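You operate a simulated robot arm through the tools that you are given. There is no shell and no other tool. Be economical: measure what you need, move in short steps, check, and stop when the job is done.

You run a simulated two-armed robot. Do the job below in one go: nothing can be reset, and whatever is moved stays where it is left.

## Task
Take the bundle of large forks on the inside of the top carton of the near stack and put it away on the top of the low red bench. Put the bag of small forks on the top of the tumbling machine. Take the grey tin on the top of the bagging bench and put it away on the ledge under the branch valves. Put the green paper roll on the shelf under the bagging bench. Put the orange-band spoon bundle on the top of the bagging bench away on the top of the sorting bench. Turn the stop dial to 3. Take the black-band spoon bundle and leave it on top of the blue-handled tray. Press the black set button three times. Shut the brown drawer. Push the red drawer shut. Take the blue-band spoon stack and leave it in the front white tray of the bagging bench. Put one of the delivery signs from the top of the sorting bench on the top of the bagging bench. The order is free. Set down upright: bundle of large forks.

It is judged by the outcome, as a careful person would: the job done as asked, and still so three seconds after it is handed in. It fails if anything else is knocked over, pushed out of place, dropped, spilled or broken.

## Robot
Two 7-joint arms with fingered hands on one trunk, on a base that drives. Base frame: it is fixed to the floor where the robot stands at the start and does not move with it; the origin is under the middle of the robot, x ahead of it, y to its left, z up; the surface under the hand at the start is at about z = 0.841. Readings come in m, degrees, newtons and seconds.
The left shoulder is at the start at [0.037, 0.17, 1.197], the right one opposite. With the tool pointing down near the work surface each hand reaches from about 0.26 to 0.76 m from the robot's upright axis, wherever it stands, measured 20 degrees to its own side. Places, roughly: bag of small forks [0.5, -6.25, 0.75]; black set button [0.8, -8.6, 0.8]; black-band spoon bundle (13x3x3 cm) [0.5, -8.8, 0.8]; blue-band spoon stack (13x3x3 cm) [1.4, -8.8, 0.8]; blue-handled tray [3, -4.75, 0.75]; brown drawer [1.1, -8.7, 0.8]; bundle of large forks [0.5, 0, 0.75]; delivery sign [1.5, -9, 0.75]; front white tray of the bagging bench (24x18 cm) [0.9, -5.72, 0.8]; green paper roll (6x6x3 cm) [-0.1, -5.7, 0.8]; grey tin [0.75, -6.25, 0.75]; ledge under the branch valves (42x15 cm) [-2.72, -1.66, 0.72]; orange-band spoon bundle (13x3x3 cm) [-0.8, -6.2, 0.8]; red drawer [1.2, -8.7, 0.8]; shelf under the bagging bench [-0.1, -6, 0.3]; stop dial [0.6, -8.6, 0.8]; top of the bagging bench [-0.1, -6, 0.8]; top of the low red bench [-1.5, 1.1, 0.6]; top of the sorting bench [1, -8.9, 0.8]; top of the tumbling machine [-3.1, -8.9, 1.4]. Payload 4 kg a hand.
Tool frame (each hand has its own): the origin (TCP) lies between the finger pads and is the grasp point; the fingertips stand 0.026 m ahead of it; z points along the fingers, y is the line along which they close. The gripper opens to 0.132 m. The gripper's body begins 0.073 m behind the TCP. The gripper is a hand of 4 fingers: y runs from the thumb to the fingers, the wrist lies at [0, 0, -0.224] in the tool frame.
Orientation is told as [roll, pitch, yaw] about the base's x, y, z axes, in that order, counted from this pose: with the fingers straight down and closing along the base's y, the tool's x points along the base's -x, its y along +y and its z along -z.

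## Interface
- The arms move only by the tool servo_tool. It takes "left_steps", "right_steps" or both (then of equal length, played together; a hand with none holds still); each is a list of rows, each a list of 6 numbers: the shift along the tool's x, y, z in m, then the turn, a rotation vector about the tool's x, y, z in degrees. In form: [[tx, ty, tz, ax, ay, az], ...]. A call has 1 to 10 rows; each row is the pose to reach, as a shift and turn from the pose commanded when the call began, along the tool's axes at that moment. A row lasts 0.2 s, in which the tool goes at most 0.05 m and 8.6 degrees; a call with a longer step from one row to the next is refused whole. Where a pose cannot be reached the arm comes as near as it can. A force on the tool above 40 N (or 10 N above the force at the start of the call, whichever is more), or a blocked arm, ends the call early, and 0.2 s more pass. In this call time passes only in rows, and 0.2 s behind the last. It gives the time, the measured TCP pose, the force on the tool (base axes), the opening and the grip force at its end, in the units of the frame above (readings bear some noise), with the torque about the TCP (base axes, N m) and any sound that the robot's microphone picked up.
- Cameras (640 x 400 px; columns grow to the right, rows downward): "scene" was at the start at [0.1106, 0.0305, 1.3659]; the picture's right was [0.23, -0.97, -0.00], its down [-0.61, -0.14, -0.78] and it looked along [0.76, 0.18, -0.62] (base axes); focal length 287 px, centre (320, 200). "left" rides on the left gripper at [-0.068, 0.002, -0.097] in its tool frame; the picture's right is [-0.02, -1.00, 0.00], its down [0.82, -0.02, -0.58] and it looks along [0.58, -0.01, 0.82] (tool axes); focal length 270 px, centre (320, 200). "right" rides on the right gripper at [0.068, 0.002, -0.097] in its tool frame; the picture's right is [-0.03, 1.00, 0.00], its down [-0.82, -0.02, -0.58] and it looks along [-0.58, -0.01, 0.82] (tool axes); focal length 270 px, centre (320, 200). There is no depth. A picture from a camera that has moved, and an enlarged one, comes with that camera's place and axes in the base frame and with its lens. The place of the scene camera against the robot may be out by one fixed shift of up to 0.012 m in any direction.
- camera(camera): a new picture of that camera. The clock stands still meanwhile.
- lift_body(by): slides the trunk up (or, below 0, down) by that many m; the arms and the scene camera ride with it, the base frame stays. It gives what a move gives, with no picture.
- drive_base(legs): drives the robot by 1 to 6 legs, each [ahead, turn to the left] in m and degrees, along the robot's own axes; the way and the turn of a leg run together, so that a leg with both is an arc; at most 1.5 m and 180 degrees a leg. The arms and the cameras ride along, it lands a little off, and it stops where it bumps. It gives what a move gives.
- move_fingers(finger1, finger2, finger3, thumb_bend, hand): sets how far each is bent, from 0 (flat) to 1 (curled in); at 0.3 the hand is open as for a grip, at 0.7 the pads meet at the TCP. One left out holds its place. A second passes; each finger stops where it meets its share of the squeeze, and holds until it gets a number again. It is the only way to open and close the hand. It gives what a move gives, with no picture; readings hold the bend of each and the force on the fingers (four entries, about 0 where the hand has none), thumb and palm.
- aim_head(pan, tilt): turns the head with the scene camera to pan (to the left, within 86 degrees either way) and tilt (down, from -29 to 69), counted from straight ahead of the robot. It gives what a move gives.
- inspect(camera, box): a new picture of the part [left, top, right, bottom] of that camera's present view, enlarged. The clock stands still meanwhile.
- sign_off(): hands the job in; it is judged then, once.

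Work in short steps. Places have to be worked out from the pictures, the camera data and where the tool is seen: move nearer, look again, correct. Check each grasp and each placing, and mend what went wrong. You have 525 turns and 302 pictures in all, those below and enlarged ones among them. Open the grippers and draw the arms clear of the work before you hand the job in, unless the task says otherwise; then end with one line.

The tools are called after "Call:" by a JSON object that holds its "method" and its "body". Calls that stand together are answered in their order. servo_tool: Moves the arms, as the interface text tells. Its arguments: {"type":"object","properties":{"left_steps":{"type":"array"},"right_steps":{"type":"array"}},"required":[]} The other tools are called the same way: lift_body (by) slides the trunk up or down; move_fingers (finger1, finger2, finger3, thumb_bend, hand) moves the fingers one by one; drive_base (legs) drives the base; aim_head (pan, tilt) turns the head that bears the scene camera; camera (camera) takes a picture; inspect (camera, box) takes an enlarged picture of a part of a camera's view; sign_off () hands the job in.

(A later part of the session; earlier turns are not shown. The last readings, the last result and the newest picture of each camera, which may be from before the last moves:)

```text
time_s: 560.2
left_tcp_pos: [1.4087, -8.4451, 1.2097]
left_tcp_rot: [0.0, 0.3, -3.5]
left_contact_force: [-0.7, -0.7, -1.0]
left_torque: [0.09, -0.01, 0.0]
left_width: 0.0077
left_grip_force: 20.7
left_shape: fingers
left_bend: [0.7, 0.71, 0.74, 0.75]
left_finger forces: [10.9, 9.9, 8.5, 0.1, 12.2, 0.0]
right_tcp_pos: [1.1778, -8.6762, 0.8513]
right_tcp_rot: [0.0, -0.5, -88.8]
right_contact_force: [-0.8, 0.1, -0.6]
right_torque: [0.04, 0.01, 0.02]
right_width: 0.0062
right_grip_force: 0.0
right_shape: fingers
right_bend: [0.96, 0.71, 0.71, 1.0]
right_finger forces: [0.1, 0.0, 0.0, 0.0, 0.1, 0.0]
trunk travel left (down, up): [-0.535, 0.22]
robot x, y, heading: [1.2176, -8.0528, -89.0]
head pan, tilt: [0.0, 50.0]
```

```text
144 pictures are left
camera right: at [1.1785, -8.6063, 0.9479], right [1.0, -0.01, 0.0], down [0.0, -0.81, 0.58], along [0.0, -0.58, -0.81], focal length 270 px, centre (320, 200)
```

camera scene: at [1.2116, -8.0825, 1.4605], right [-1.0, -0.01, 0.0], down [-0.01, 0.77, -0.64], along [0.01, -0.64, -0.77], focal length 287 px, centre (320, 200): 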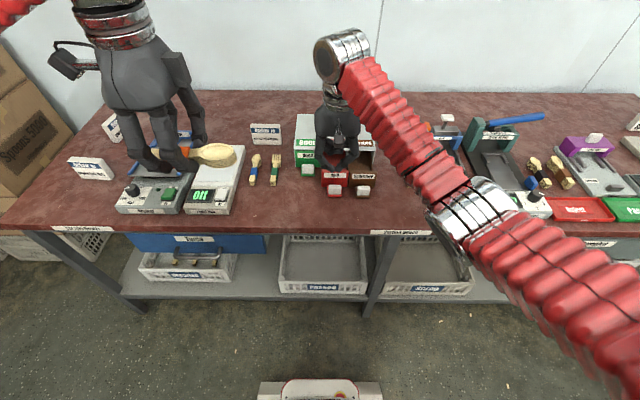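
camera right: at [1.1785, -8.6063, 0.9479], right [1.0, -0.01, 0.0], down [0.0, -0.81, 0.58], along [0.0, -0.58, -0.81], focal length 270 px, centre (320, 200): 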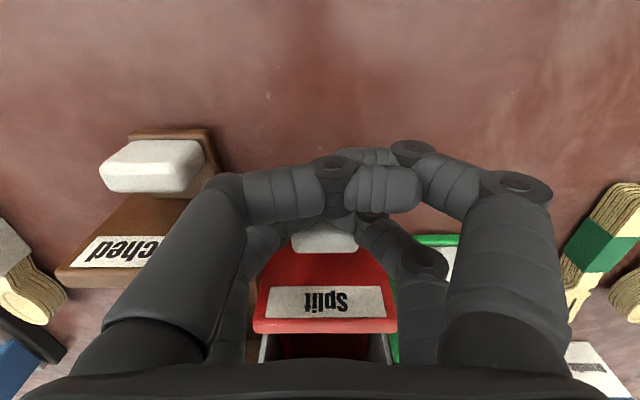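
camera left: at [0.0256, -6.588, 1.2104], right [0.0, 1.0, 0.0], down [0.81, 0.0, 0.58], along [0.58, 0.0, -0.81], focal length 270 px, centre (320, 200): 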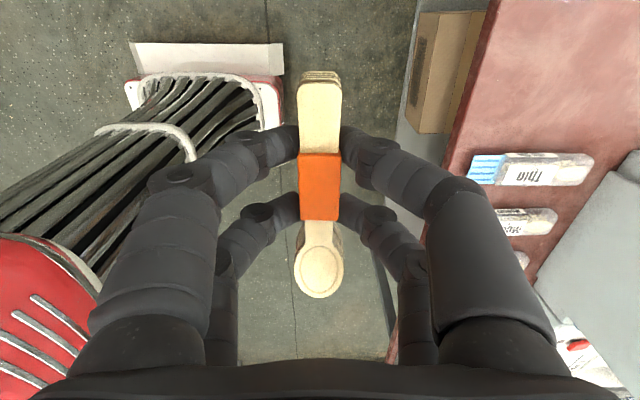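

A little more: push with the arm.

Call:
{"method": "servo_tool", "body": {"right_steps": [[-0.012, 0, 0, 0, 0, 0], [-0.022, 0, 0, 0, 0, 0], [-0.03, 0, 0, 0, 0, 0], [-0.036, 0, 0, 0, 0, 0]]}}

Call:
{"method": "camera", "body": {"camera": "right"}}

```text
time_s: 561.2
left_tcp_pos: [1.4092, -8.442, 1.2104]
left_tcp_rot: [-0.2, 0.4, -3.5]
left_contact_force: [-0.3, 0.0, -0.2]
left_torque: [0.02, 0.03, -0.02]
left_width: 0.0075
left_grip_force: 20.8
left_shape: fingers
left_bend: [0.7, 0.71, 0.74, 0.75]
left_finger forces: [10.8, 9.9, 8.7, 0.0, 12.3, 0.0]
right_tcp_pos: [1.1734, -8.6929, 0.8564]
right_tcp_rot: [-0.1, -0.6, -89.0]
right_contact_force: [-0.2, 1.3, -0.2]
right_torque: [0.0, -0.01, -0.01]
right_width: 0.0064
right_grip_force: 0.0
right_shape: fingers
right_bend: [0.96, 0.71, 0.71, 1.0]
right_finger forces: [0.0, 0.0, 0.2, 0.0, 0.1, 0.0]
right hand out of reach, approached as far as the arm can: row 2, 3, 4
trunk travel left (down, up): [-0.535, 0.22]
robot x, y, heading: [1.2174, -8.0526, -89.3]
head pan, tilt: [0.0, 50.0]
```

```text
143 pictures are left
camera right: at [1.1736, -8.6223, 0.953], right [1.0, -0.01, 0.0], down [0.0, -0.81, 0.59], along [0.0, -0.59, -0.81], focal length 270 px, centre (320, 200)
```

right: 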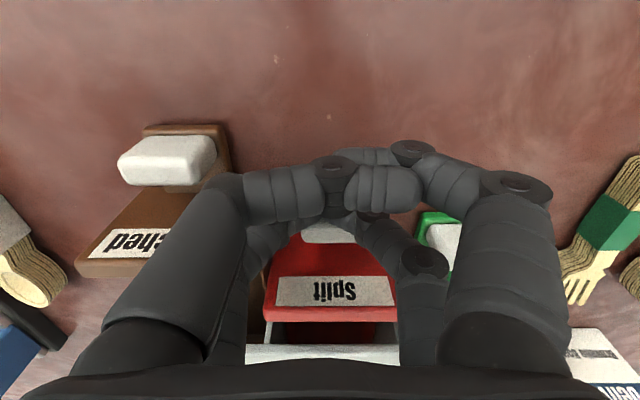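

Near the reach limit again: I ease the command back and drive 5 cm closer.

Call:
{"method": "servo_tool", "body": {"right_steps": [[0.03, 0, 0, 0, 0, 0]]}}

Call:
{"method": "drive_base", "body": {"legs": [[0.05, 0]]}}

Call:
{"method": "servo_tool", "body": {"right_steps": [[-0.006, 0, 0, 0, 0, 0], [-0.012, 0, 0, 0, 0, 0], [-0.018, 0, 0, 0, 0, 0]]}}

Call:
{"method": "camera", "body": {"camera": "right"}}

```text
time_s: 561.6
left_tcp_pos: [1.4093, -8.4423, 1.2125]
left_tcp_rot: [-0.2, 0.3, -3.4]
left_contact_force: [0.0, 0.0, -0.2]
left_torque: [0.02, -0.03, 0.0]
left_width: 0.0076
left_grip_force: 21.1
left_shape: fingers
left_bend: [0.7, 0.71, 0.74, 0.75]
left_finger forces: [10.9, 9.9, 8.6, 0.0, 12.3, 0.1]
right_tcp_pos: [1.174, -8.6594, 0.8566]
right_tcp_rot: [-0.1, -0.6, -88.9]
right_contact_force: [0.6, -0.2, -0.3]
right_torque: [-0.02, 0.0, 0.0]
right_width: 0.0063
right_grip_force: 0.0
right_shape: fingers
right_bend: [0.96, 0.71, 0.71, 1.0]
right_finger forces: [0.0, 0.1, 0.0, 0.0, 0.0, 0.0]
trunk travel left (down, up): [-0.535, 0.22]
robot x, y, heading: [1.2111, -8.0513, -89.5]
head pan, tilt: [0.0, 50.0]
```

```text
time_s: 562.6
left_tcp_pos: [1.4105, -8.4958, 1.2111]
left_tcp_rot: [-0.2, 0.4, -3.5]
left_contact_force: [0.1, -0.2, -0.5]
left_torque: [0.05, -0.02, -0.01]
left_width: 0.0079
left_grip_force: 20.9
left_shape: fingers
left_bend: [0.7, 0.71, 0.74, 0.75]
left_finger forces: [10.9, 9.9, 8.6, 0.1, 12.2, 0.1]
right_tcp_pos: [1.1748, -8.7136, 0.8553]
right_tcp_rot: [0.0, -0.5, -89.0]
right_contact_force: [-0.2, 0.0, 0.1]
right_torque: [0.04, 0.0, 0.02]
right_width: 0.0067
right_grip_force: 0.0
right_shape: fingers
right_bend: [0.96, 0.71, 0.71, 1.0]
right_finger forces: [0.0, 0.0, 0.0, 0.1, 0.0, 0.0]
trunk travel left (down, up): [-0.535, 0.22]
robot x, y, heading: [1.2163, -8.1008, -89.2]
head pan, tilt: [0.0, 50.0]
```

```text
time_s: 563.5
left_tcp_pos: [1.4098, -8.4902, 1.2142]
left_tcp_rot: [-0.4, 0.2, -3.4]
left_contact_force: [-0.3, -0.3, 0.1]
left_torque: [0.03, -0.02, -0.01]
left_width: 0.0077
left_grip_force: 21.0
left_shape: fingers
left_bend: [0.7, 0.71, 0.74, 0.75]
left_finger forces: [10.8, 10.0, 8.6, 0.0, 12.2, 0.0]
right_tcp_pos: [1.1779, -8.7174, 0.856]
right_tcp_rot: [-0.1, 0.7, -88.8]
right_contact_force: [-2.1, 24.5, 12.3]
right_torque: [0.05, 0.08, -0.12]
right_width: 0.0064
right_grip_force: 14.3
right_shape: fingers
right_bend: [0.96, 0.72, 0.72, 1.0]
right_finger forces: [0.0, 11.1, 17.3, 0.0, 0.1, 0.0]
trunk travel left (down, up): [-0.535, 0.22]
robot x, y, heading: [1.2159, -8.1003, -89.3]
head pan, tilt: [0.0, 50.0]
stopped in row 3 (right hand): the force on the tool passed its limit at 42 N (the readings are from after the stop); the commanded pose is now the measured one
```

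```text
142 pictures are left
camera right: at [1.1777, -8.6516, 0.9537], right [1.0, -0.01, 0.0], down [0.0, -0.82, 0.57], along [0.0, -0.57, -0.82], focal length 270 px, centre (320, 200)
```

right: 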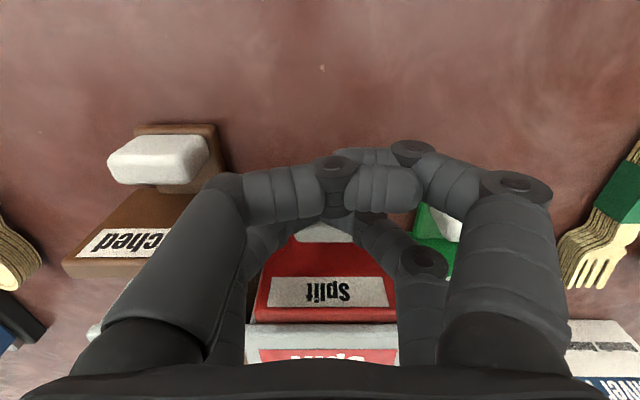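

The red drawer is shut against its stop. Now the brown one: back off, shift 8.5 cm right, and push.

Call:
{"method": "servo_tool", "body": {"right_steps": [[0.04, 0, 0, 0, 0, 0], [0.08, 0, 0, 0, 0, 0], [0.1, -0.03, 0, 0, 0, 0], [0.1, -0.065, 0, 0, 0, 0], [0.1, -0.09, 0, 0, 0, 0]]}}

Call:
{"method": "camera", "body": {"camera": "right"}}

```text
time_s: 564.7
left_tcp_pos: [1.4093, -8.4926, 1.2129]
left_tcp_rot: [-0.1, 0.2, -3.5]
left_contact_force: [0.4, 0.9, -0.2]
left_torque: [0.01, -0.01, 0.04]
left_width: 0.0078
left_grip_force: 21.1
left_shape: fingers
left_bend: [0.7, 0.71, 0.74, 0.75]
left_finger forces: [10.9, 9.9, 8.6, 0.1, 12.2, 0.1]
right_tcp_pos: [1.0853, -8.6257, 0.8547]
right_tcp_rot: [-0.1, 0.4, -88.8]
right_contact_force: [0.5, -0.8, 0.6]
right_torque: [0.02, -0.02, -0.04]
right_width: 0.0062
right_grip_force: 0.1
right_shape: fingers
right_bend: [0.96, 0.71, 0.71, 1.0]
right_finger forces: [0.0, 0.0, 0.1, 0.1, 0.1, 0.1]
trunk travel left (down, up): [-0.535, 0.22]
robot x, y, heading: [1.2152, -8.0972, -89.1]
head pan, tilt: [0.0, 50.0]
```

```text
141 pictures are left
camera right: at [1.085, -8.5579, 0.9518], right [1.0, -0.01, 0.0], down [0.0, -0.82, 0.57], along [0.0, -0.57, -0.82], focal length 270 px, centre (320, 200)
```

right: 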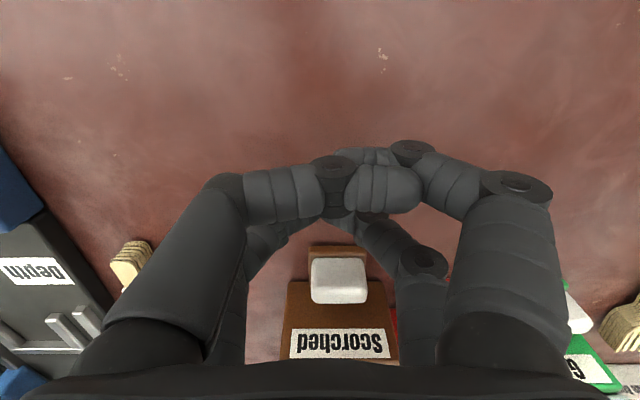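

Aligned with the brown knob. Push to the stop.

Call:
{"method": "servo_tool", "body": {"right_steps": [[-0.02, 0.003, 0, 0, 0, 0], [-0.04, 0.003, 0, 0, 0, 0], [-0.06, 0.003, 0, 0, 0, 0], [-0.075, 0.003, 0, 0, 0, 0], [-0.085, 0.003, 0, 0, 0, 0], [-0.092, 0.003, 0, 0, 0, 0], [-0.098, 0.003, 0, 0, 0, 0]]}}

Call:
{"method": "camera", "body": {"camera": "right"}}

```text
time_s: 566.3
left_tcp_pos: [1.4087, -8.4906, 1.2142]
left_tcp_rot: [-0.3, 0.5, -3.4]
left_contact_force: [-0.2, 0.7, -0.1]
left_torque: [0.0, -0.01, -0.02]
left_width: 0.0078
left_grip_force: 21.0
left_shape: fingers
left_bend: [0.7, 0.71, 0.74, 0.75]
left_finger forces: [10.9, 9.9, 8.6, 0.1, 12.2, 0.0]
right_tcp_pos: [1.0891, -8.72, 0.854]
right_tcp_rot: [-0.1, 0.6, -88.8]
right_contact_force: [-0.1, 20.0, 3.9]
right_torque: [0.21, -0.03, 0.04]
right_width: 0.0064
right_grip_force: 11.1
right_shape: fingers
right_bend: [0.96, 0.71, 0.71, 1.0]
right_finger forces: [0.0, 10.6, 11.4, 0.0, 0.0, 0.0]
trunk travel left (down, up): [-0.535, 0.22]
robot x, y, heading: [1.217, -8.0988, -89.3]
head pan, tilt: [0.0, 50.0]
```

```text
140 pictures are left
camera right: at [1.0896, -8.6514, 0.9524], right [1.0, -0.01, 0.0], down [0.0, -0.82, 0.57], along [-0.01, -0.57, -0.82], focal length 270 px, centre (320, 200)
```

right: 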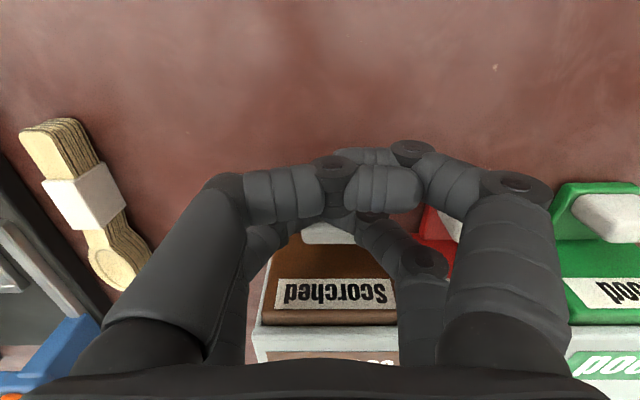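

Both drawers are shut. I back the hand off, raise it, open it, and shift the robot east for the blue bundle.

Call:
{"method": "servo_tool", "body": {"right_steps": [[0.03, 0, 0, 0, 0, 0], [0.06, 0, 0, 0, 0, 0], [0.08, 0, -0.04, 0, 0, 0], [0.1, 0, -0.08, 0, 0, 0], [0.12, 0, -0.12, 0, 0, 0], [0.14, 0, -0.16, 0, 0, 0], [0.16, 0, -0.2, 0, 0, 0]]}}

Call:
{"method": "move_fingers", "body": {"hand": "right", "finger1": 0.47, "finger2": 0.47, "finger3": 0.47, "thumb_bend": 0.47}}

Call:
{"method": "drive_base", "body": {"legs": [[-0.45, 0], [0, 40], [0.52, 0], [0, -40]]}}

Call:
{"method": "camera", "body": {"camera": "scene"}}

```text
time_s: 567.9
left_tcp_pos: [1.4097, -8.4923, 1.2126]
left_tcp_rot: [-0.2, 0.5, -3.5]
left_contact_force: [0.5, 0.9, 0.3]
left_torque: [-0.04, -0.01, 0.01]
left_width: 0.0078
left_grip_force: 21.1
left_shape: fingers
left_bend: [0.7, 0.71, 0.74, 0.75]
left_finger forces: [10.8, 10.0, 8.6, 0.0, 12.2, 0.1]
right_tcp_pos: [1.0868, -8.5634, 1.0555]
right_tcp_rot: [-0.1, 0.6, -88.8]
right_contact_force: [-0.9, -0.3, 0.2]
right_torque: [-0.01, 0.0, -0.04]
right_width: 0.0063
right_grip_force: 0.1
right_shape: fingers
right_bend: [0.96, 0.71, 0.71, 1.0]
right_finger forces: [0.1, 0.1, 0.0, 0.1, 0.0, 0.0]
trunk travel left (down, up): [-0.535, 0.22]
robot x, y, heading: [1.2143, -8.102, -89.4]
head pan, tilt: [0.0, 50.0]
```

```text
time_s: 568.9
left_tcp_pos: [1.4102, -8.4931, 1.2125]
left_tcp_rot: [-0.2, 0.4, -3.6]
left_contact_force: [0.4, -0.9, 0.4]
left_torque: [-0.05, 0.0, -0.01]
left_width: 0.0079
left_grip_force: 20.5
left_shape: fingers
left_bend: [0.7, 0.71, 0.74, 0.75]
left_finger forces: [10.9, 9.8, 8.6, 0.0, 12.2, 0.0]
right_tcp_pos: [1.0866, -8.5647, 1.0559]
right_tcp_rot: [-0.2, 0.3, -88.9]
right_contact_force: [0.3, 0.6, 0.2]
right_torque: [0.01, -0.01, 0.01]
right_width: 0.0754
right_grip_force: 0.0
right_shape: fingers
right_bend: [0.47, 0.47, 0.47, 0.47]
right_finger forces: [0.0, 0.0, 0.0, 0.1, 0.0, 0.0]
trunk travel left (down, up): [-0.535, 0.22]
robot x, y, heading: [1.2159, -8.0986, -89.0]
head pan, tilt: [0.0, 50.0]
```

```text
time_s: 578.4
left_tcp_pos: [1.7378, -8.448, 1.2124]
left_tcp_rot: [-0.2, 0.4, -3.9]
left_contact_force: [-0.2, -0.3, 0.3]
left_torque: [-0.02, 0.02, 0.0]
left_width: 0.0077
left_grip_force: 20.8
left_shape: fingers
left_bend: [0.7, 0.71, 0.74, 0.75]
left_finger forces: [10.9, 9.8, 8.6, 0.0, 12.1, 0.0]
right_tcp_pos: [1.4151, -8.5186, 1.0559]
right_tcp_rot: [-0.1, 0.4, -89.2]
right_contact_force: [0.4, -0.1, 0.0]
right_torque: [0.01, 0.01, -0.01]
right_width: 0.0756
right_grip_force: 0.0
right_shape: fingers
right_bend: [0.47, 0.47, 0.47, 0.47]
right_finger forces: [0.0, 0.0, 0.0, 0.1, 0.0, 0.0]
trunk travel left (down, up): [-0.535, 0.22]
robot x, y, heading: [1.5681, -8.053, -89.2]
head pan, tilt: [0.0, 50.0]
```

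```text
139 pictures are left
camera scene: at [1.5634, -8.1383, 1.4605], right [-1.0, -0.01, 0.0], down [-0.01, 0.77, -0.64], along [0.01, -0.64, -0.77], focal length 287 px, centre (320, 200)
```

scene: 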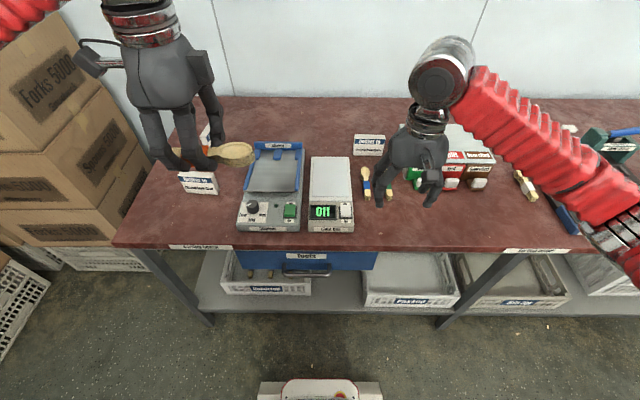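

Call:
{"method": "camera", "body": {"camera": "right"}}

```text
138 pictures are left
camera right: at [1.4151, -8.4506, 1.1524], right [1.0, -0.01, 0.0], down [-0.01, -0.82, 0.57], along [-0.01, -0.57, -0.82], focal length 270 px, centre (320, 200)
```

right: 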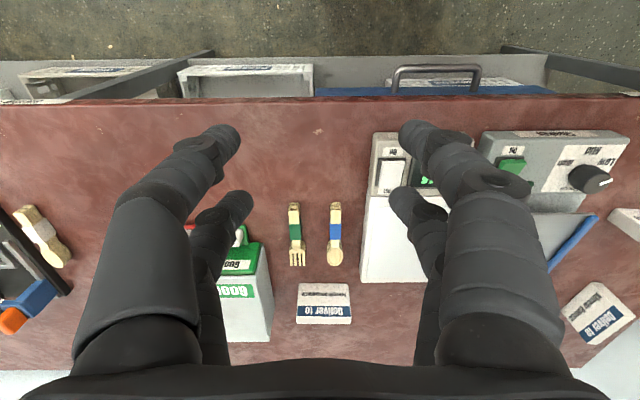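

By the hand camera the blue bundle is at ≈[1.435, -8.745]. I lower the trunk 0.1, drive 0.1 closer, and move over it.

Call:
{"method": "servo_tool", "body": {"right_steps": [[0, 0, -0.04, 0, 0, 0], [0, 0, -0.08, 0, 0, 0]]}}

Call:
{"method": "lift_body", "body": {"by": -0.1}}

Call:
{"method": "drive_base", "body": {"legs": [[0.1, 0]]}}

Call:
{"method": "servo_tool", "body": {"right_steps": [[-0.03, 0.005, 0, 0, 0, 0], [-0.06, 0.01, 0.02, 0, 0, 0], [-0.09, 0.015, 0.05, 0, 0, 0], [-0.12, 0.02, 0.08, 0, 0, 0]]}}

Call:
{"method": "camera", "body": {"camera": "right"}}

```text
time_s: 579.0
left_tcp_pos: [1.7362, -8.4466, 1.214]
left_tcp_rot: [0.0, 0.2, -3.8]
left_contact_force: [-1.6, -0.5, -0.5]
left_torque: [-0.03, -0.06, 0.0]
left_width: 0.008
left_grip_force: 20.8
left_shape: fingers
left_bend: [0.7, 0.71, 0.74, 0.75]
left_finger forces: [10.9, 10.0, 8.8, 0.1, 12.2, 0.0]
right_tcp_pos: [1.4121, -8.5216, 1.1373]
right_tcp_rot: [0.0, 0.5, -89.1]
right_contact_force: [0.1, -0.2, 0.1]
right_torque: [-0.01, -0.09, 0.01]
right_width: 0.0761
right_grip_force: 0.0
right_shape: fingers
right_bend: [0.47, 0.47, 0.47, 0.47]
right_finger forces: [0.0, 0.0, 0.0, 0.0, 0.1, 0.0]
trunk travel left (down, up): [-0.535, 0.22]
robot x, y, heading: [1.5722, -8.0558, -89.2]
head pan, tilt: [0.0, 50.0]
```

```text
time_s: 580.3
left_tcp_pos: [1.7368, -8.4466, 1.1145]
left_tcp_rot: [-0.2, 0.3, -3.9]
left_contact_force: [0.0, -0.2, 0.0]
left_torque: [-0.02, -0.02, 0.0]
left_width: 0.0077
left_grip_force: 20.9
left_shape: fingers
left_bend: [0.7, 0.71, 0.74, 0.75]
left_finger forces: [10.9, 10.0, 8.7, 0.1, 12.1, 0.1]
right_tcp_pos: [1.4135, -8.5181, 1.0358]
right_tcp_rot: [-0.1, 0.3, -89.3]
right_contact_force: [-0.4, -0.1, 0.0]
right_torque: [0.0, 0.02, -0.01]
right_width: 0.0762
right_grip_force: 0.0
right_shape: fingers
right_bend: [0.47, 0.47, 0.47, 0.47]
right_finger forces: [0.0, 0.1, 0.1, 0.0, 0.0, 0.1]
trunk travel left (down, up): [-0.435, 0.32]
robot x, y, heading: [1.5663, -8.0532, -89.4]
head pan, tilt: [0.0, 50.0]
```

```text
time_s: 581.5
left_tcp_pos: [1.7372, -8.5537, 1.1127]
left_tcp_rot: [0.0, 0.4, -4.0]
left_contact_force: [0.2, -0.1, -0.3]
left_torque: [0.05, 0.04, -0.01]
left_width: 0.0079
left_grip_force: 20.5
left_shape: fingers
left_bend: [0.7, 0.71, 0.74, 0.75]
left_finger forces: [10.9, 10.0, 8.8, 0.0, 12.2, 0.0]
right_tcp_pos: [1.4144, -8.6236, 1.0353]
right_tcp_rot: [-0.1, 0.5, -89.4]
right_contact_force: [0.1, -0.1, 0.2]
right_torque: [0.06, -0.02, 0.02]
right_width: 0.0759
right_grip_force: 0.2
right_shape: fingers
right_bend: [0.47, 0.47, 0.47, 0.47]
right_finger forces: [0.0, 0.1, 0.0, 0.0, 0.0, 0.1]
trunk travel left (down, up): [-0.435, 0.32]
robot x, y, heading: [1.5703, -8.1574, -89.5]
head pan, tilt: [0.0, 50.0]
```

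```text
time_s: 582.5
left_tcp_pos: [1.7377, -8.5514, 1.1131]
left_tcp_rot: [0.0, 0.4, -4.0]
left_contact_force: [0.0, 0.6, -0.3]
left_torque: [-0.04, -0.01, 0.01]
left_width: 0.0077
left_grip_force: 20.9
left_shape: fingers
left_bend: [0.7, 0.71, 0.74, 0.75]
left_finger forces: [10.9, 10.0, 8.7, 0.0, 12.1, 0.0]
right_tcp_pos: [1.4376, -8.7394, 0.9568]
right_tcp_rot: [-0.1, 0.5, -89.4]
right_contact_force: [0.2, 0.3, 0.0]
right_torque: [-0.02, 0.05, 0.03]
right_width: 0.0758
right_grip_force: 0.0
right_shape: fingers
right_bend: [0.47, 0.47, 0.47, 0.47]
right_finger forces: [0.0, 0.0, 0.0, 0.0, 0.0, 0.0]
trunk travel left (down, up): [-0.435, 0.32]
robot x, y, heading: [1.57, -8.1548, -89.6]
head pan, tilt: [0.0, 50.0]
```

```text
137 pictures are left
camera right: at [1.4382, -8.6708, 1.0532], right [1.0, -0.01, 0.0], down [-0.01, -0.82, 0.57], along [-0.01, -0.57, -0.82], focal length 270 px, centre (320, 200)
```

right: 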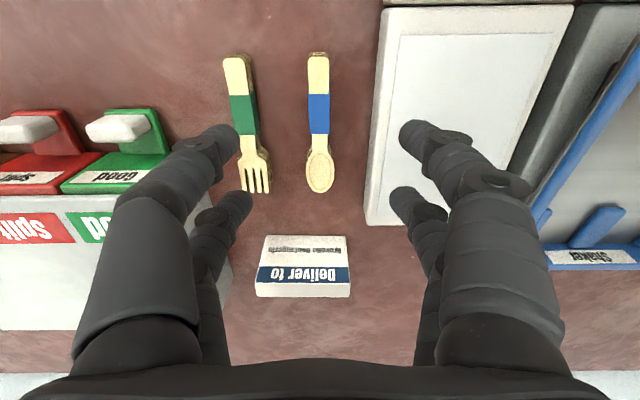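

Band at [1.436, -8.741]; neighbours are near on both sides, so I narrow the fingers and descend.

Call:
{"method": "move_fingers", "body": {"hand": "right", "finger1": 0.54, "finger2": 0.54, "finger3": 0.54, "thumb_bend": 0.54}}

Call:
{"method": "servo_tool", "body": {"right_steps": [[-0.004, -0.001, 0.04, 0, 0, 0], [-0.004, -0.001, 0.08, 0, 0, 0], [-0.004, -0.001, 0.105, 0, 0, 0]]}}

Call:
{"method": "camera", "body": {"camera": "right"}}

```text
time_s: 583.5
left_tcp_pos: [1.7371, -8.5503, 1.1137]
left_tcp_rot: [-0.1, 0.4, -4.1]
left_contact_force: [0.4, 0.0, -0.4]
left_torque: [0.0, 0.05, -0.03]
left_width: 0.0079
left_grip_force: 22.0
left_shape: fingers
left_bend: [0.7, 0.71, 0.74, 0.75]
left_finger forces: [10.9, 10.0, 8.7, 0.0, 12.3, 0.0]
right_tcp_pos: [1.4366, -8.7381, 0.957]
right_tcp_rot: [0.0, 0.3, -89.4]
right_contact_force: [-0.1, 0.1, 0.0]
right_torque: [0.01, -0.02, -0.02]
right_width: 0.0529
right_grip_force: 0.0
right_shape: fingers
right_bend: [0.54, 0.54, 0.54, 0.54]
right_finger forces: [0.0, 0.0, 0.0, 0.0, 0.1, 0.0]
trunk travel left (down, up): [-0.435, 0.32]
robot x, y, heading: [1.5706, -8.1575, -89.6]
head pan, tilt: [0.0, 50.0]
```

```text
time_s: 584.3
left_tcp_pos: [1.7375, -8.5522, 1.1135]
left_tcp_rot: [-0.2, 0.4, -3.9]
left_contact_force: [0.1, 0.2, -0.1]
left_torque: [-0.02, -0.02, -0.01]
left_width: 0.0079
left_grip_force: 20.9
left_shape: fingers
left_bend: [0.7, 0.71, 0.74, 0.75]
left_finger forces: [10.9, 9.9, 8.7, 0.0, 12.2, 0.0]
right_tcp_pos: [1.4342, -8.7434, 0.8524]
right_tcp_rot: [0.0, 0.4, -89.2]
right_contact_force: [0.3, -0.5, 0.0]
right_torque: [-0.04, 0.06, 0.0]
right_width: 0.0528
right_grip_force: 0.0
right_shape: fingers
right_bend: [0.54, 0.54, 0.54, 0.54]
right_finger forces: [0.0, 0.0, 0.1, 0.0, 0.0, 0.0]
trunk travel left (down, up): [-0.435, 0.32]
robot x, y, heading: [1.5682, -8.1583, -89.7]
head pan, tilt: [0.0, 50.0]
```

```text
136 pictures are left
camera right: at [1.4351, -8.675, 0.9499], right [1.0, -0.01, 0.0], down [-0.01, -0.82, 0.57], along [-0.01, -0.57, -0.82], focal length 270 px, centre (320, 200)
```

right: 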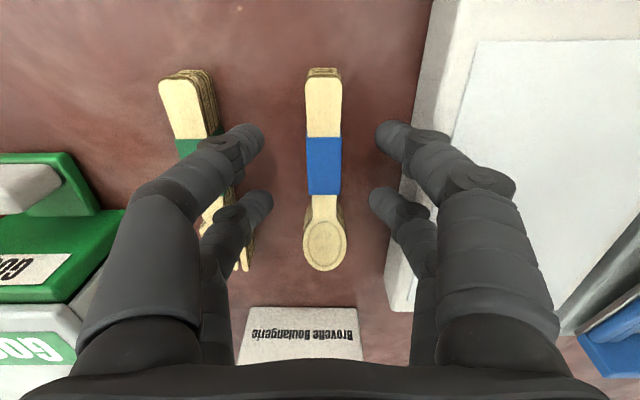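

Centred. Down the last 2 cm and close.

Call:
{"method": "servo_tool", "body": {"right_steps": [[0, 0.003, 0.01, 0, 0, 0], [0, 0.003, 0.018, 0, 0, 0]]}}

Call:
{"method": "move_fingers", "body": {"hand": "right", "finger1": 0.8, "finger2": 0.8, "finger3": 0.8, "thumb_bend": 0.8}}

Call:
{"method": "camera", "body": {"camera": "right"}}

```text
time_s: 584.9
left_tcp_pos: [1.7368, -8.551, 1.1136]
left_tcp_rot: [-0.1, 0.3, -4.0]
left_contact_force: [0.2, -0.1, 0.2]
left_torque: [0.0, -0.04, -0.01]
left_width: 0.0077
left_grip_force: 21.2
left_shape: fingers
left_bend: [0.7, 0.71, 0.74, 0.75]
left_finger forces: [10.9, 10.0, 8.7, 0.0, 12.2, 0.0]
right_tcp_pos: [1.4361, -8.7435, 0.834]
right_tcp_rot: [-0.2, 0.3, -89.5]
right_contact_force: [-11.0, -1.7, 2.9]
right_torque: [0.02, -0.2, -0.12]
right_width: 0.0468
right_grip_force: 6.0
right_shape: fingers
right_bend: [0.56, 0.56, 0.54, 0.54]
right_finger forces: [5.5, 5.6, 0.0, 0.0, 0.1, 0.1]
trunk travel left (down, up): [-0.435, 0.32]
robot x, y, heading: [1.5683, -8.1564, -89.4]
head pan, tilt: [0.0, 50.0]
```

```text
time_s: 585.9
left_tcp_pos: [1.7374, -8.5519, 1.1132]
left_tcp_rot: [-0.1, 0.4, -3.9]
left_contact_force: [-0.4, 0.3, 0.1]
left_torque: [-0.01, 0.01, -0.03]
left_width: 0.0074
left_grip_force: 20.8
left_shape: fingers
left_bend: [0.7, 0.71, 0.74, 0.75]
left_finger forces: [10.9, 10.0, 8.6, 0.0, 12.2, 0.1]
right_tcp_pos: [1.4383, -8.743, 0.8338]
right_tcp_rot: [-0.1, 0.4, -89.4]
right_contact_force: [-0.4, 0.9, -0.2]
right_torque: [-0.03, 0.01, -0.03]
right_width: 0.011
right_grip_force: 22.6
right_shape: fingers
right_bend: [0.71, 0.71, 0.72, 0.72]
right_finger forces: [11.3, 11.1, 9.0, 0.1, 13.4, 0.0]
trunk travel left (down, up): [-0.435, 0.32]
robot x, y, heading: [1.5663, -8.1547, -89.4]
head pan, tilt: [0.0, 50.0]
```

```text
135 pictures are left
camera right: at [1.4393, -8.6748, 0.931], right [1.0, -0.01, 0.0], down [-0.01, -0.82, 0.57], along [-0.01, -0.57, -0.82], focal length 270 px, centre (320, 200)
```

right: 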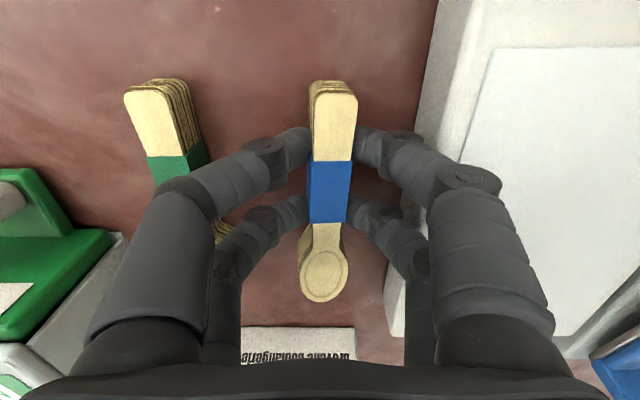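

Blue bundle held. I lift it clear and shift the robot 0.3 m west so the left hand can set the orange bundle on the free front strip.

Call:
{"method": "servo_tool", "body": {"right_steps": [[0, 0, -0.03, 0, 0, 0], [0, 0, -0.07, 0, 0, 0], [0, 0, -0.11, 0, 0, 0], [0.02, 0, -0.15, 0, 0, 0], [0.05, 0, -0.19, 0, 0, 0], [0.09, 0, -0.22, 0, 0, 0], [0.13, 0, -0.25, 0, 0, 0], [0.17, 0, -0.27, 0, 0, 0]]}}

Call:
{"method": "drive_base", "body": {"legs": [[-0.45, 0], [0, -40], [0.5, 0], [0, 40]]}}

Call:
{"method": "camera", "body": {"camera": "left"}}

Call:
{"method": "camera", "body": {"camera": "right"}}

```text
time_s: 587.7
left_tcp_pos: [1.7373, -8.5516, 1.1141]
left_tcp_rot: [-0.2, 0.3, -4.0]
left_contact_force: [0.1, -0.2, 0.2]
left_torque: [-0.02, -0.01, 0.0]
left_width: 0.0073
left_grip_force: 20.7
left_shape: fingers
left_bend: [0.7, 0.71, 0.74, 0.75]
left_finger forces: [10.9, 9.9, 8.7, 0.1, 12.2, 0.0]
right_tcp_pos: [1.4361, -8.5738, 1.1054]
right_tcp_rot: [-0.1, 0.4, -89.4]
right_contact_force: [0.3, -0.3, 0.3]
right_torque: [0.03, -0.03, 0.02]
right_width: 0.0108
right_grip_force: 22.0
right_shape: fingers
right_bend: [0.71, 0.71, 0.72, 0.72]
right_finger forces: [11.2, 11.0, 8.8, 0.0, 13.3, 0.1]
trunk travel left (down, up): [-0.435, 0.32]
robot x, y, heading: [1.5715, -8.1551, -89.5]
head pan, tilt: [0.0, 50.0]
```

```text
time_s: 597.3
left_tcp_pos: [1.4162, -8.479, 1.1137]
left_tcp_rot: [-0.1, 0.4, -3.5]
left_contact_force: [-0.4, -0.3, -0.3]
left_torque: [0.0, 0.0, -0.03]
left_width: 0.0076
left_grip_force: 20.9
left_shape: fingers
left_bend: [0.7, 0.71, 0.74, 0.75]
left_finger forces: [11.1, 10.0, 8.7, 0.1, 12.2, 0.0]
right_tcp_pos: [1.1153, -8.5068, 1.1052]
right_tcp_rot: [-0.1, 0.4, -88.9]
right_contact_force: [0.0, 0.0, -0.4]
right_torque: [-0.02, -0.01, -0.02]
right_width: 0.0105
right_grip_force: 22.6
right_shape: fingers
right_bend: [0.71, 0.71, 0.72, 0.72]
right_finger forces: [11.4, 11.0, 9.0, 0.1, 13.3, 0.0]
trunk travel left (down, up): [-0.435, 0.32]
robot x, y, heading: [1.2211, -8.0852, -89.3]
head pan, tilt: [0.0, 50.0]
```

```text
134 pictures are left
camera left: at [1.4851, -8.4815, 1.2097], right [-0.04, -1.0, 0.0], down [-0.81, 0.03, 0.58], along [-0.58, 0.02, -0.81], focal length 270 px, centre (320, 200)
```

left: 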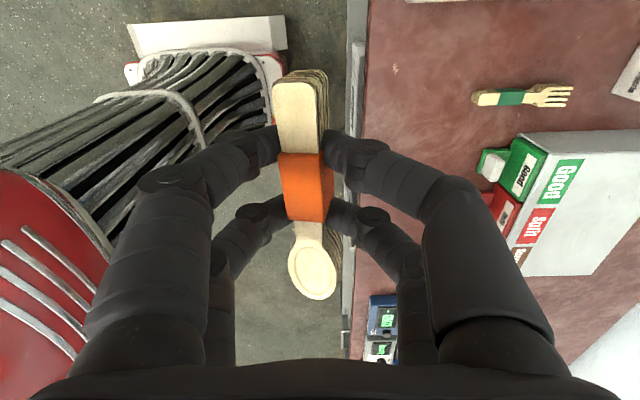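

```text
133 pictures are left
camera right: at [1.1152, -8.4378, 1.2021], right [1.0, -0.01, 0.0], down [0.0, -0.82, 0.57], along [-0.01, -0.57, -0.82], focal length 270 px, centre (320, 200)
```

right: 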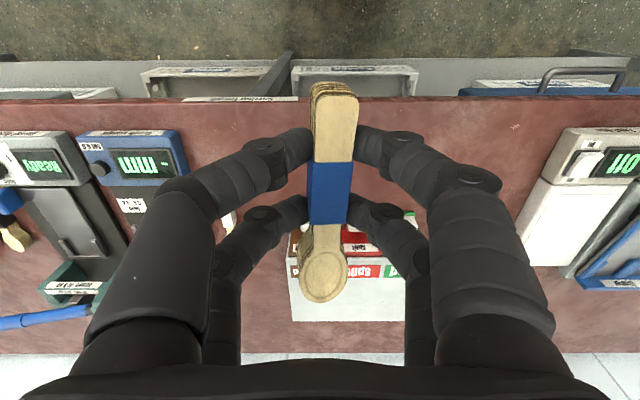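

Free strip at x 1.28–1.48, y −8.57…−8.68. I bring the orange bundle over [1.385, -8.625] and lower it.

Call:
{"method": "servo_tool", "body": {"left_steps": [[0.005, -0.04, 0.02, 0, 0, 0], [0.01, -0.08, 0.04, 0, 0, 0], [0.02, -0.12, 0.06, 0, 0, 0], [0.022, -0.148, 0.09, 0, 0, 0], [0.022, -0.148, 0.13, 0, 0, 0], [0.022, -0.148, 0.17, 0, 0, 0], [0.022, -0.148, 0.21, 0, 0, 0], [0.022, -0.148, 0.24, 0, 0, 0]]}}

Call:
{"method": "camera", "body": {"camera": "left"}}

Call:
{"method": "camera", "body": {"camera": "scene"}}

```text
time_s: 599.1
left_tcp_pos: [1.3845, -8.6247, 0.8744]
left_tcp_rot: [-0.2, 0.5, -3.5]
left_contact_force: [0.1, -0.2, 0.1]
left_torque: [0.03, -0.01, -0.03]
left_width: 0.0076
left_grip_force: 21.3
left_shape: fingers
left_bend: [0.7, 0.71, 0.74, 0.75]
left_finger forces: [10.9, 10.1, 8.7, 0.0, 12.1, 0.0]
right_tcp_pos: [1.1141, -8.5054, 1.1057]
right_tcp_rot: [-0.1, 0.4, -88.9]
right_contact_force: [-0.2, -0.1, -0.1]
right_torque: [0.04, 0.01, 0.0]
right_width: 0.0108
right_grip_force: 22.4
right_shape: fingers
right_bend: [0.71, 0.71, 0.72, 0.72]
right_finger forces: [11.4, 10.8, 8.8, 0.0, 13.4, 0.0]
trunk travel left (down, up): [-0.435, 0.32]
robot x, y, heading: [1.2214, -8.0887, -89.1]
head pan, tilt: [0.0, 50.0]
```

```text
132 pictures are left
camera left: at [1.4528, -8.6271, 0.9712], right [-0.04, -1.0, 0.0], down [-0.81, 0.03, 0.58], along [-0.58, 0.02, -0.81], focal length 270 px, centre (320, 200)
```

left: 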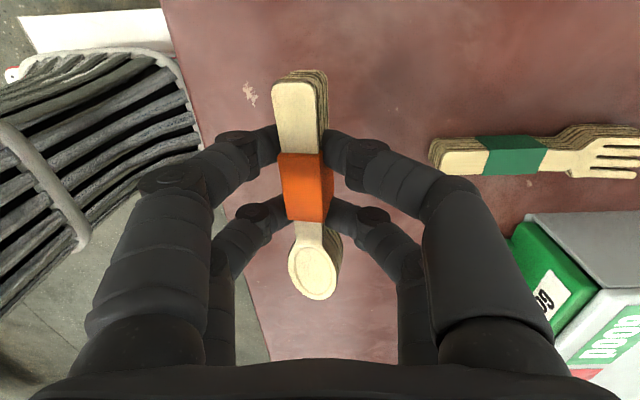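

```text
131 pictures are left
camera scene: at [1.2172, -8.1827, 1.3599], right [-1.0, -0.01, 0.0], down [-0.01, 0.77, -0.64], along [0.01, -0.64, -0.77], focal length 287 px, centre (320, 200)
```

scene: 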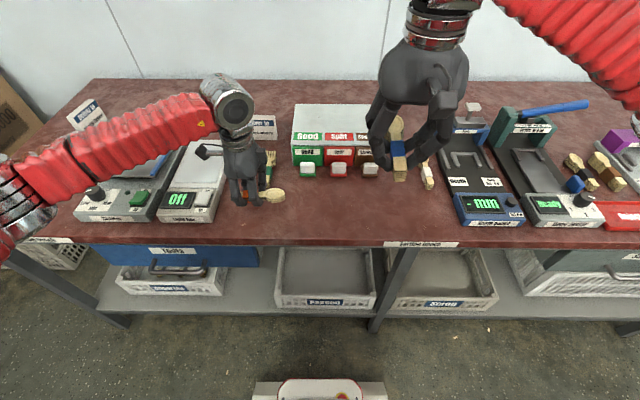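

All clear around. Lower gently to contact.

Call:
{"method": "servo_tool", "body": {"left_steps": [[0, 0, 0.012, 0, 0, 0], [0, 0, 0.022, 0, 0, 0], [0, 0, 0.03, 0, 0, 0], [0, 0, 0.035, 0, 0, 0], [0, 0, 0.039, 0, 0, 0]]}}

```text
time_s: 600.3
left_tcp_pos: [1.3838, -8.6257, 0.8355]
left_tcp_rot: [0.0, 0.4, -3.5]
left_contact_force: [0.3, 0.5, -0.4]
left_torque: [0.01, -0.02, 0.03]
left_width: 0.0076
left_grip_force: 20.7
left_shape: fingers
left_bend: [0.7, 0.71, 0.74, 0.75]
left_finger forces: [11.1, 10.0, 8.7, 0.1, 12.2, 0.0]
right_tcp_pos: [1.1149, -8.5044, 1.1057]
right_tcp_rot: [-0.1, 0.4, -89.0]
right_contact_force: [0.6, 0.1, 0.4]
right_torque: [-0.02, 0.0, 0.01]
right_width: 0.0106
right_grip_force: 22.3
right_shape: fingers
right_bend: [0.71, 0.71, 0.72, 0.72]
right_finger forces: [11.5, 10.9, 8.8, 0.1, 13.4, 0.0]
trunk travel left (down, up): [-0.435, 0.32]
robot x, y, heading: [1.2233, -8.0822, -89.0]
head pan, tilt: [0.0, 50.0]
```

Call:
{"method": "servo_tool", "body": {"left_steps": [[0, 0, 0.004, 0, 0, 0], [0, 0, 0.008, 0, 0, 0], [0, 0, 0.011, 0, 0, 0]]}}

```text
time_s: 601.1
left_tcp_pos: [1.3846, -8.6258, 0.8292]
left_tcp_rot: [-0.5, 0.4, -3.5]
left_contact_force: [3.2, 0.9, 19.8]
left_torque: [0.3, -0.23, -0.02]
left_width: 0.0073
left_grip_force: 26.7
left_shape: fingers
left_bend: [0.71, 0.71, 0.74, 0.75]
left_finger forces: [18.8, 10.6, 10.3, 0.0, 14.6, 0.0]
right_tcp_pos: [1.1145, -8.5038, 1.1065]
right_tcp_rot: [-0.2, 0.3, -88.9]
right_contact_force: [-0.1, -0.2, -0.5]
right_torque: [0.02, -0.02, 0.03]
right_width: 0.0107
right_grip_force: 22.8
right_shape: fingers
right_bend: [0.71, 0.71, 0.72, 0.72]
right_finger forces: [11.4, 11.0, 8.8, 0.1, 13.5, 0.0]
trunk travel left (down, up): [-0.435, 0.32]
robot x, y, heading: [1.2199, -8.0872, -89.0]
head pan, tilt: [0.0, 50.0]
```

Contact. Ease up, open, lift.

Call:
{"method": "servo_tool", "body": {"left_steps": [[0, 0, -0.005, 0, 0, 0]]}}

Call:
{"method": "move_fingers", "body": {"hand": "left", "finger1": 0.5, "finger2": 0.5, "finger3": 0.5, "thumb_bend": 0.5}}

Call:
{"method": "servo_tool", "body": {"left_steps": [[0, 0, -0.03, 0, 0, 0], [0, 0, -0.07, 0, 0, 0], [0, 0, -0.115, 0, 0, 0], [0, 0, -0.16, 0, 0, 0]]}}

Call:
{"method": "camera", "body": {"camera": "left"}}

```text
time_s: 601.5
left_tcp_pos: [1.3836, -8.6252, 0.8296]
left_tcp_rot: [0.0, 0.3, -3.5]
left_contact_force: [0.2, -1.1, 2.5]
left_torque: [-0.03, -0.01, -0.01]
left_width: 0.0078
left_grip_force: 21.9
left_shape: fingers
left_bend: [0.71, 0.71, 0.74, 0.75]
left_finger forces: [10.0, 10.7, 9.7, 0.0, 12.6, 0.0]
right_tcp_pos: [1.1156, -8.5056, 1.1036]
right_tcp_rot: [-0.1, 0.4, -88.9]
right_contact_force: [-0.9, 0.8, 0.1]
right_torque: [-0.02, 0.0, 0.01]
right_width: 0.0112
right_grip_force: 22.5
right_shape: fingers
right_bend: [0.71, 0.71, 0.72, 0.72]
right_finger forces: [11.4, 11.0, 8.8, 0.0, 13.4, 0.0]
trunk travel left (down, up): [-0.435, 0.32]
robot x, y, heading: [1.2236, -8.0831, -89.1]
head pan, tilt: [0.0, 50.0]
```

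```text
time_s: 602.5
left_tcp_pos: [1.3833, -8.625, 0.8325]
left_tcp_rot: [-0.4, 0.4, -3.5]
left_contact_force: [-0.7, -6.0, 25.5]
left_torque: [0.44, -0.06, 0.02]
left_width: 0.0564
left_grip_force: 12.7
left_shape: fingers
left_bend: [0.58, 0.56, 0.5, 0.5]
left_finger forces: [11.4, 11.2, 1.3, 0.0, 1.5, 0.0]
right_tcp_pos: [1.1136, -8.5044, 1.1055]
right_tcp_rot: [-0.1, 0.3, -88.9]
right_contact_force: [-0.3, 0.3, -1.1]
right_torque: [0.0, 0.0, 0.0]
right_width: 0.0108
right_grip_force: 22.1
right_shape: fingers
right_bend: [0.71, 0.71, 0.72, 0.72]
right_finger forces: [11.4, 10.9, 8.8, 0.0, 13.4, 0.1]
trunk travel left (down, up): [-0.435, 0.32]
robot x, y, heading: [1.22, -8.086, -89.1]
head pan, tilt: [0.0, 50.0]
```

```text
time_s: 603.5
left_tcp_pos: [1.383, -8.6249, 0.9919]
left_tcp_rot: [-0.1, 0.3, -3.4]
left_contact_force: [-0.1, 0.6, -0.3]
left_torque: [0.03, 0.01, 0.04]
left_width: 0.0656
left_grip_force: 0.1
left_shape: fingers
left_bend: [0.5, 0.5, 0.5, 0.5]
left_finger forces: [0.0, 0.0, 0.1, 0.1, 0.0, 0.0]
right_tcp_pos: [1.1143, -8.504, 1.1061]
right_tcp_rot: [-0.1, 0.4, -88.9]
right_contact_force: [-0.6, 0.3, 0.1]
right_torque: [0.04, -0.02, -0.02]
right_width: 0.0108
right_grip_force: 22.5
right_shape: fingers
right_bend: [0.71, 0.71, 0.72, 0.72]
right_finger forces: [11.3, 10.9, 8.8, 0.0, 13.4, 0.0]
trunk travel left (down, up): [-0.435, 0.32]
robot x, y, heading: [1.2238, -8.0847, -89.5]
head pan, tilt: [0.0, 50.0]
```

```text
130 pictures are left
camera left: at [1.4522, -8.627, 1.0887], right [-0.04, -1.0, 0.0], down [-0.81, 0.03, 0.58], along [-0.58, 0.02, -0.81], focal length 270 px, centre (320, 200)
```

left: 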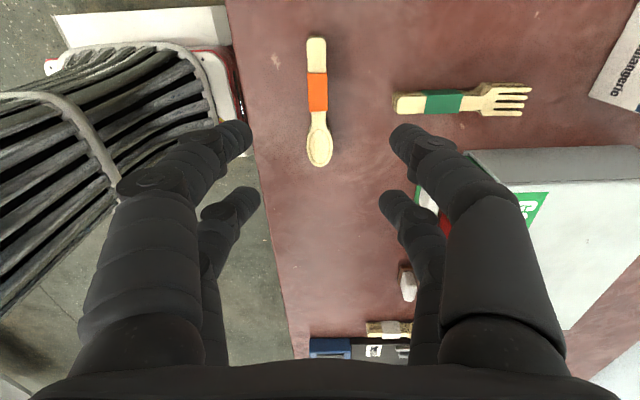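

Orange bundle lies flat on the bench. For the sign, the front-left one (near x≈1.93) is easiest; I raise the left hand and shift the robot east, then look.

Call:
{"method": "servo_tool", "body": {"left_steps": [[0, 0.03, -0.03, 0, 0, 0], [0, 0.06, -0.06, 0, 0, 0], [0, 0.1, -0.09, 0, 0, 0], [0, 0.14, -0.12, 0, 0, 0]]}}

Call:
{"method": "drive_base", "body": {"legs": [[-0.5, 0], [0, 40], [0.62, 0], [0, -40]]}}

Call:
{"method": "aim_head", "body": {"pan": 15, "tilt": 45}}

Call:
{"method": "camera", "body": {"camera": "scene"}}

Call:
{"method": "camera", "body": {"camera": "left"}}

```text
time_s: 604.5
left_tcp_pos: [1.395, -8.4839, 1.1123]
left_tcp_rot: [-0.2, 0.3, -3.5]
left_contact_force: [-0.2, -0.1, -0.3]
left_torque: [-0.01, -0.01, -0.01]
left_width: 0.0655
left_grip_force: 0.2
left_shape: fingers
left_bend: [0.5, 0.5, 0.5, 0.5]
left_finger forces: [0.1, 0.0, 0.0, 0.1, 0.1, 0.0]
right_tcp_pos: [1.1142, -8.5036, 1.1045]
right_tcp_rot: [-0.1, 0.2, -88.9]
right_contact_force: [-0.8, 0.5, -0.7]
right_torque: [-0.01, 0.0, 0.0]
right_width: 0.0108
right_grip_force: 22.4
right_shape: fingers
right_bend: [0.71, 0.71, 0.72, 0.72]
right_finger forces: [11.5, 10.8, 8.7, 0.1, 13.4, 0.0]
trunk travel left (down, up): [-0.435, 0.32]
robot x, y, heading: [1.2201, -8.084, -89.4]
head pan, tilt: [0.0, 50.0]
```

```text
time_s: 614.7
left_tcp_pos: [1.8093, -8.4367, 1.11]
left_tcp_rot: [-0.1, 0.3, -1.4]
left_contact_force: [0.3, 0.6, -0.6]
left_torque: [-0.01, -0.01, 0.0]
left_width: 0.0658
left_grip_force: 0.0
left_shape: fingers
left_bend: [0.5, 0.5, 0.5, 0.5]
left_finger forces: [0.1, 0.0, 0.0, 0.1, 0.0, 0.1]
right_tcp_pos: [1.5298, -8.4681, 1.1048]
right_tcp_rot: [-0.1, 0.5, -86.9]
right_contact_force: [0.7, 0.3, -0.7]
right_torque: [0.02, 0.02, 0.03]
right_width: 0.0108
right_grip_force: 22.3
right_shape: fingers
right_bend: [0.71, 0.71, 0.72, 0.72]
right_finger forces: [11.6, 10.8, 8.9, 0.0, 13.4, 0.0]
trunk travel left (down, up): [-0.435, 0.32]
robot x, y, heading: [1.645, -8.0401, -87.1]
head pan, tilt: [0.0, 50.0]
```

```text
time_s: 615.5
left_tcp_pos: [1.8123, -8.4359, 1.1118]
left_tcp_rot: [-0.3, 0.5, -1.4]
left_contact_force: [0.6, 0.4, -0.6]
left_torque: [-0.01, 0.02, 0.0]
left_width: 0.0658
left_grip_force: 0.0
left_shape: fingers
left_bend: [0.5, 0.5, 0.5, 0.5]
left_finger forces: [0.0, 0.0, 0.1, 0.1, 0.1, 0.0]
right_tcp_pos: [1.5326, -8.4648, 1.1062]
right_tcp_rot: [-0.3, 0.4, -86.9]
right_contact_force: [1.4, -0.2, -0.3]
right_torque: [0.0, 0.06, -0.03]
right_width: 0.0108
right_grip_force: 22.1
right_shape: fingers
right_bend: [0.71, 0.71, 0.72, 0.72]
right_finger forces: [11.5, 10.7, 8.7, 0.1, 13.4, 0.1]
trunk travel left (down, up): [-0.435, 0.32]
robot x, y, heading: [1.6462, -8.0446, -86.7]
head pan, tilt: [15.0, 45.0]
```

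```text
129 pictures are left
camera scene: at [1.6697, -8.1382, 1.3668], right [-0.95, -0.31, 0.0], down [-0.22, 0.67, -0.71], along [0.22, -0.67, -0.71], focal length 287 px, centre (320, 200)
```

scene: 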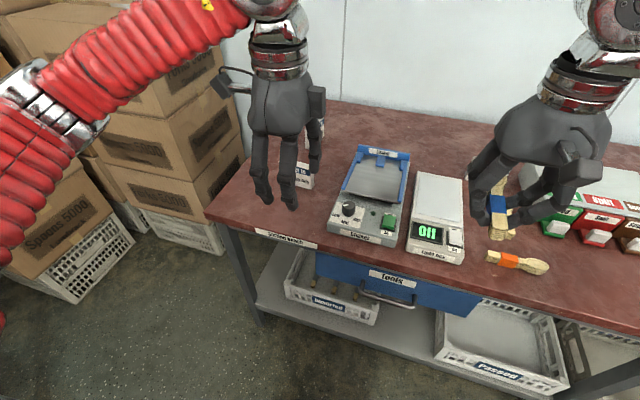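

```text
128 pictures are left
camera left: at [1.8814, -8.4345, 1.2082], right [0.0, -1.0, 0.0], down [-0.81, 0.0, 0.58], along [-0.58, 0.0, -0.81], focal length 270 px, centre (320, 200)
```

left: 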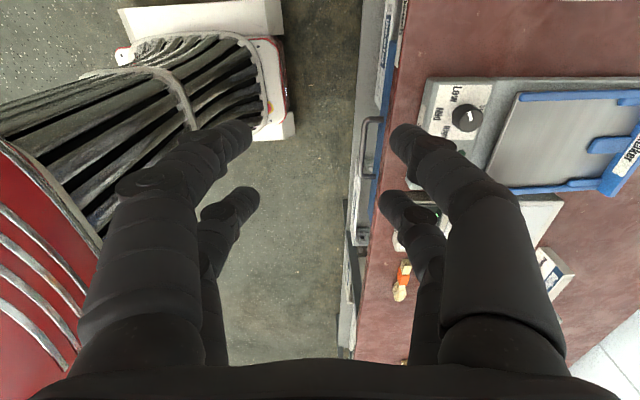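

I drive slightly closer and bring the left hand over the sign.

Call:
{"method": "drive_base", "body": {"legs": [[0.1, 0]]}}

Call:
{"method": "servo_tool", "body": {"left_steps": [[-0.02, -0.03, 0, 0, 0, 0], [-0.04, -0.06, 0, 0, 0, 0], [-0.06, -0.09, 0, 0, 0, 0], [-0.08, -0.12, 0, 0, 0, 0], [-0.1, -0.15, 0, 0, 0, 0]]}}

Call:
{"method": "camera", "body": {"camera": "left"}}

Call:
{"method": "camera", "body": {"camera": "scene"}}

```text
time_s: 616.6
left_tcp_pos: [1.8158, -8.5355, 1.111]
left_tcp_rot: [-0.1, 0.4, -1.5]
left_contact_force: [-0.8, -0.5, -0.8]
left_torque: [0.04, 0.01, 0.0]
left_width: 0.0657
left_grip_force: 0.1
left_shape: fingers
left_bend: [0.5, 0.5, 0.5, 0.5]
left_finger forces: [0.0, 0.0, 0.1, 0.0, 0.1, 0.0]
right_tcp_pos: [1.5356, -8.5671, 1.106]
right_tcp_rot: [-0.1, 0.5, -86.9]
right_contact_force: [-0.2, -0.2, 0.2]
right_torque: [0.04, 0.0, -0.04]
right_width: 0.0108
right_grip_force: 22.2
right_shape: fingers
right_bend: [0.71, 0.71, 0.72, 0.72]
right_finger forces: [11.4, 10.6, 8.8, 0.0, 13.4, 0.0]
trunk travel left (down, up): [-0.435, 0.32]
robot x, y, heading: [1.6552, -8.1409, -86.8]
head pan, tilt: [15.0, 45.0]
```

```text
time_s: 617.8
left_tcp_pos: [1.9109, -8.6859, 1.1133]
left_tcp_rot: [0.0, 0.3, -1.5]
left_contact_force: [-0.5, 0.0, -0.5]
left_torque: [-0.01, 0.01, 0.0]
left_width: 0.066
left_grip_force: 0.0
left_shape: fingers
left_bend: [0.5, 0.5, 0.5, 0.5]
left_finger forces: [0.0, 0.1, 0.0, 0.0, 0.0, 0.0]
right_tcp_pos: [1.5338, -8.5649, 1.1064]
right_tcp_rot: [-0.1, 0.4, -86.9]
right_contact_force: [0.2, -0.1, -0.7]
right_torque: [0.0, 0.01, -0.04]
right_width: 0.0108
right_grip_force: 22.2
right_shape: fingers
right_bend: [0.71, 0.71, 0.72, 0.72]
right_finger forces: [11.5, 10.7, 8.8, 0.0, 13.5, 0.0]
trunk travel left (down, up): [-0.435, 0.32]
robot x, y, heading: [1.6519, -8.1415, -86.8]
head pan, tilt: [15.0, 45.0]
```

```text
127 pictures are left
camera left: at [1.9811, -8.6865, 1.2091], right [0.0, -1.0, 0.0], down [-0.81, 0.0, 0.58], along [-0.58, 0.0, -0.81], focal length 270 px, centre (320, 200)
```

left: 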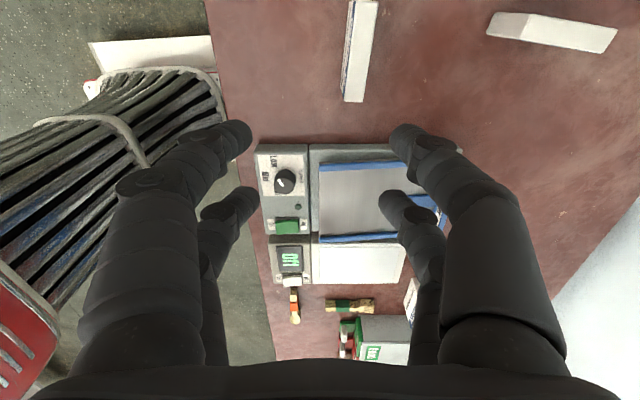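

```text
126 pictures are left
camera scene: at [1.6734, -8.2382, 1.3668], right [-0.95, -0.31, 0.0], down [-0.22, 0.67, -0.71], along [0.22, -0.67, -0.71], focal length 287 px, centre (320, 200)
```

scene: 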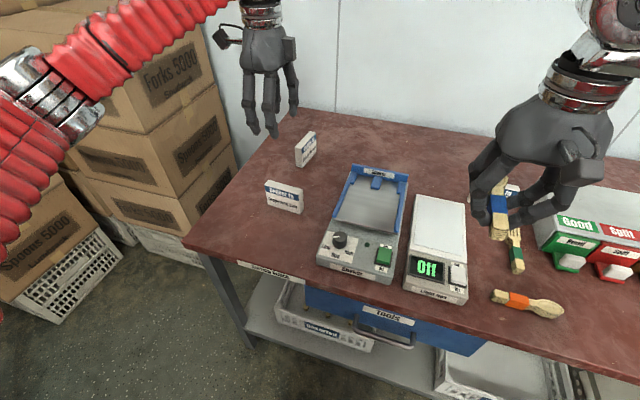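

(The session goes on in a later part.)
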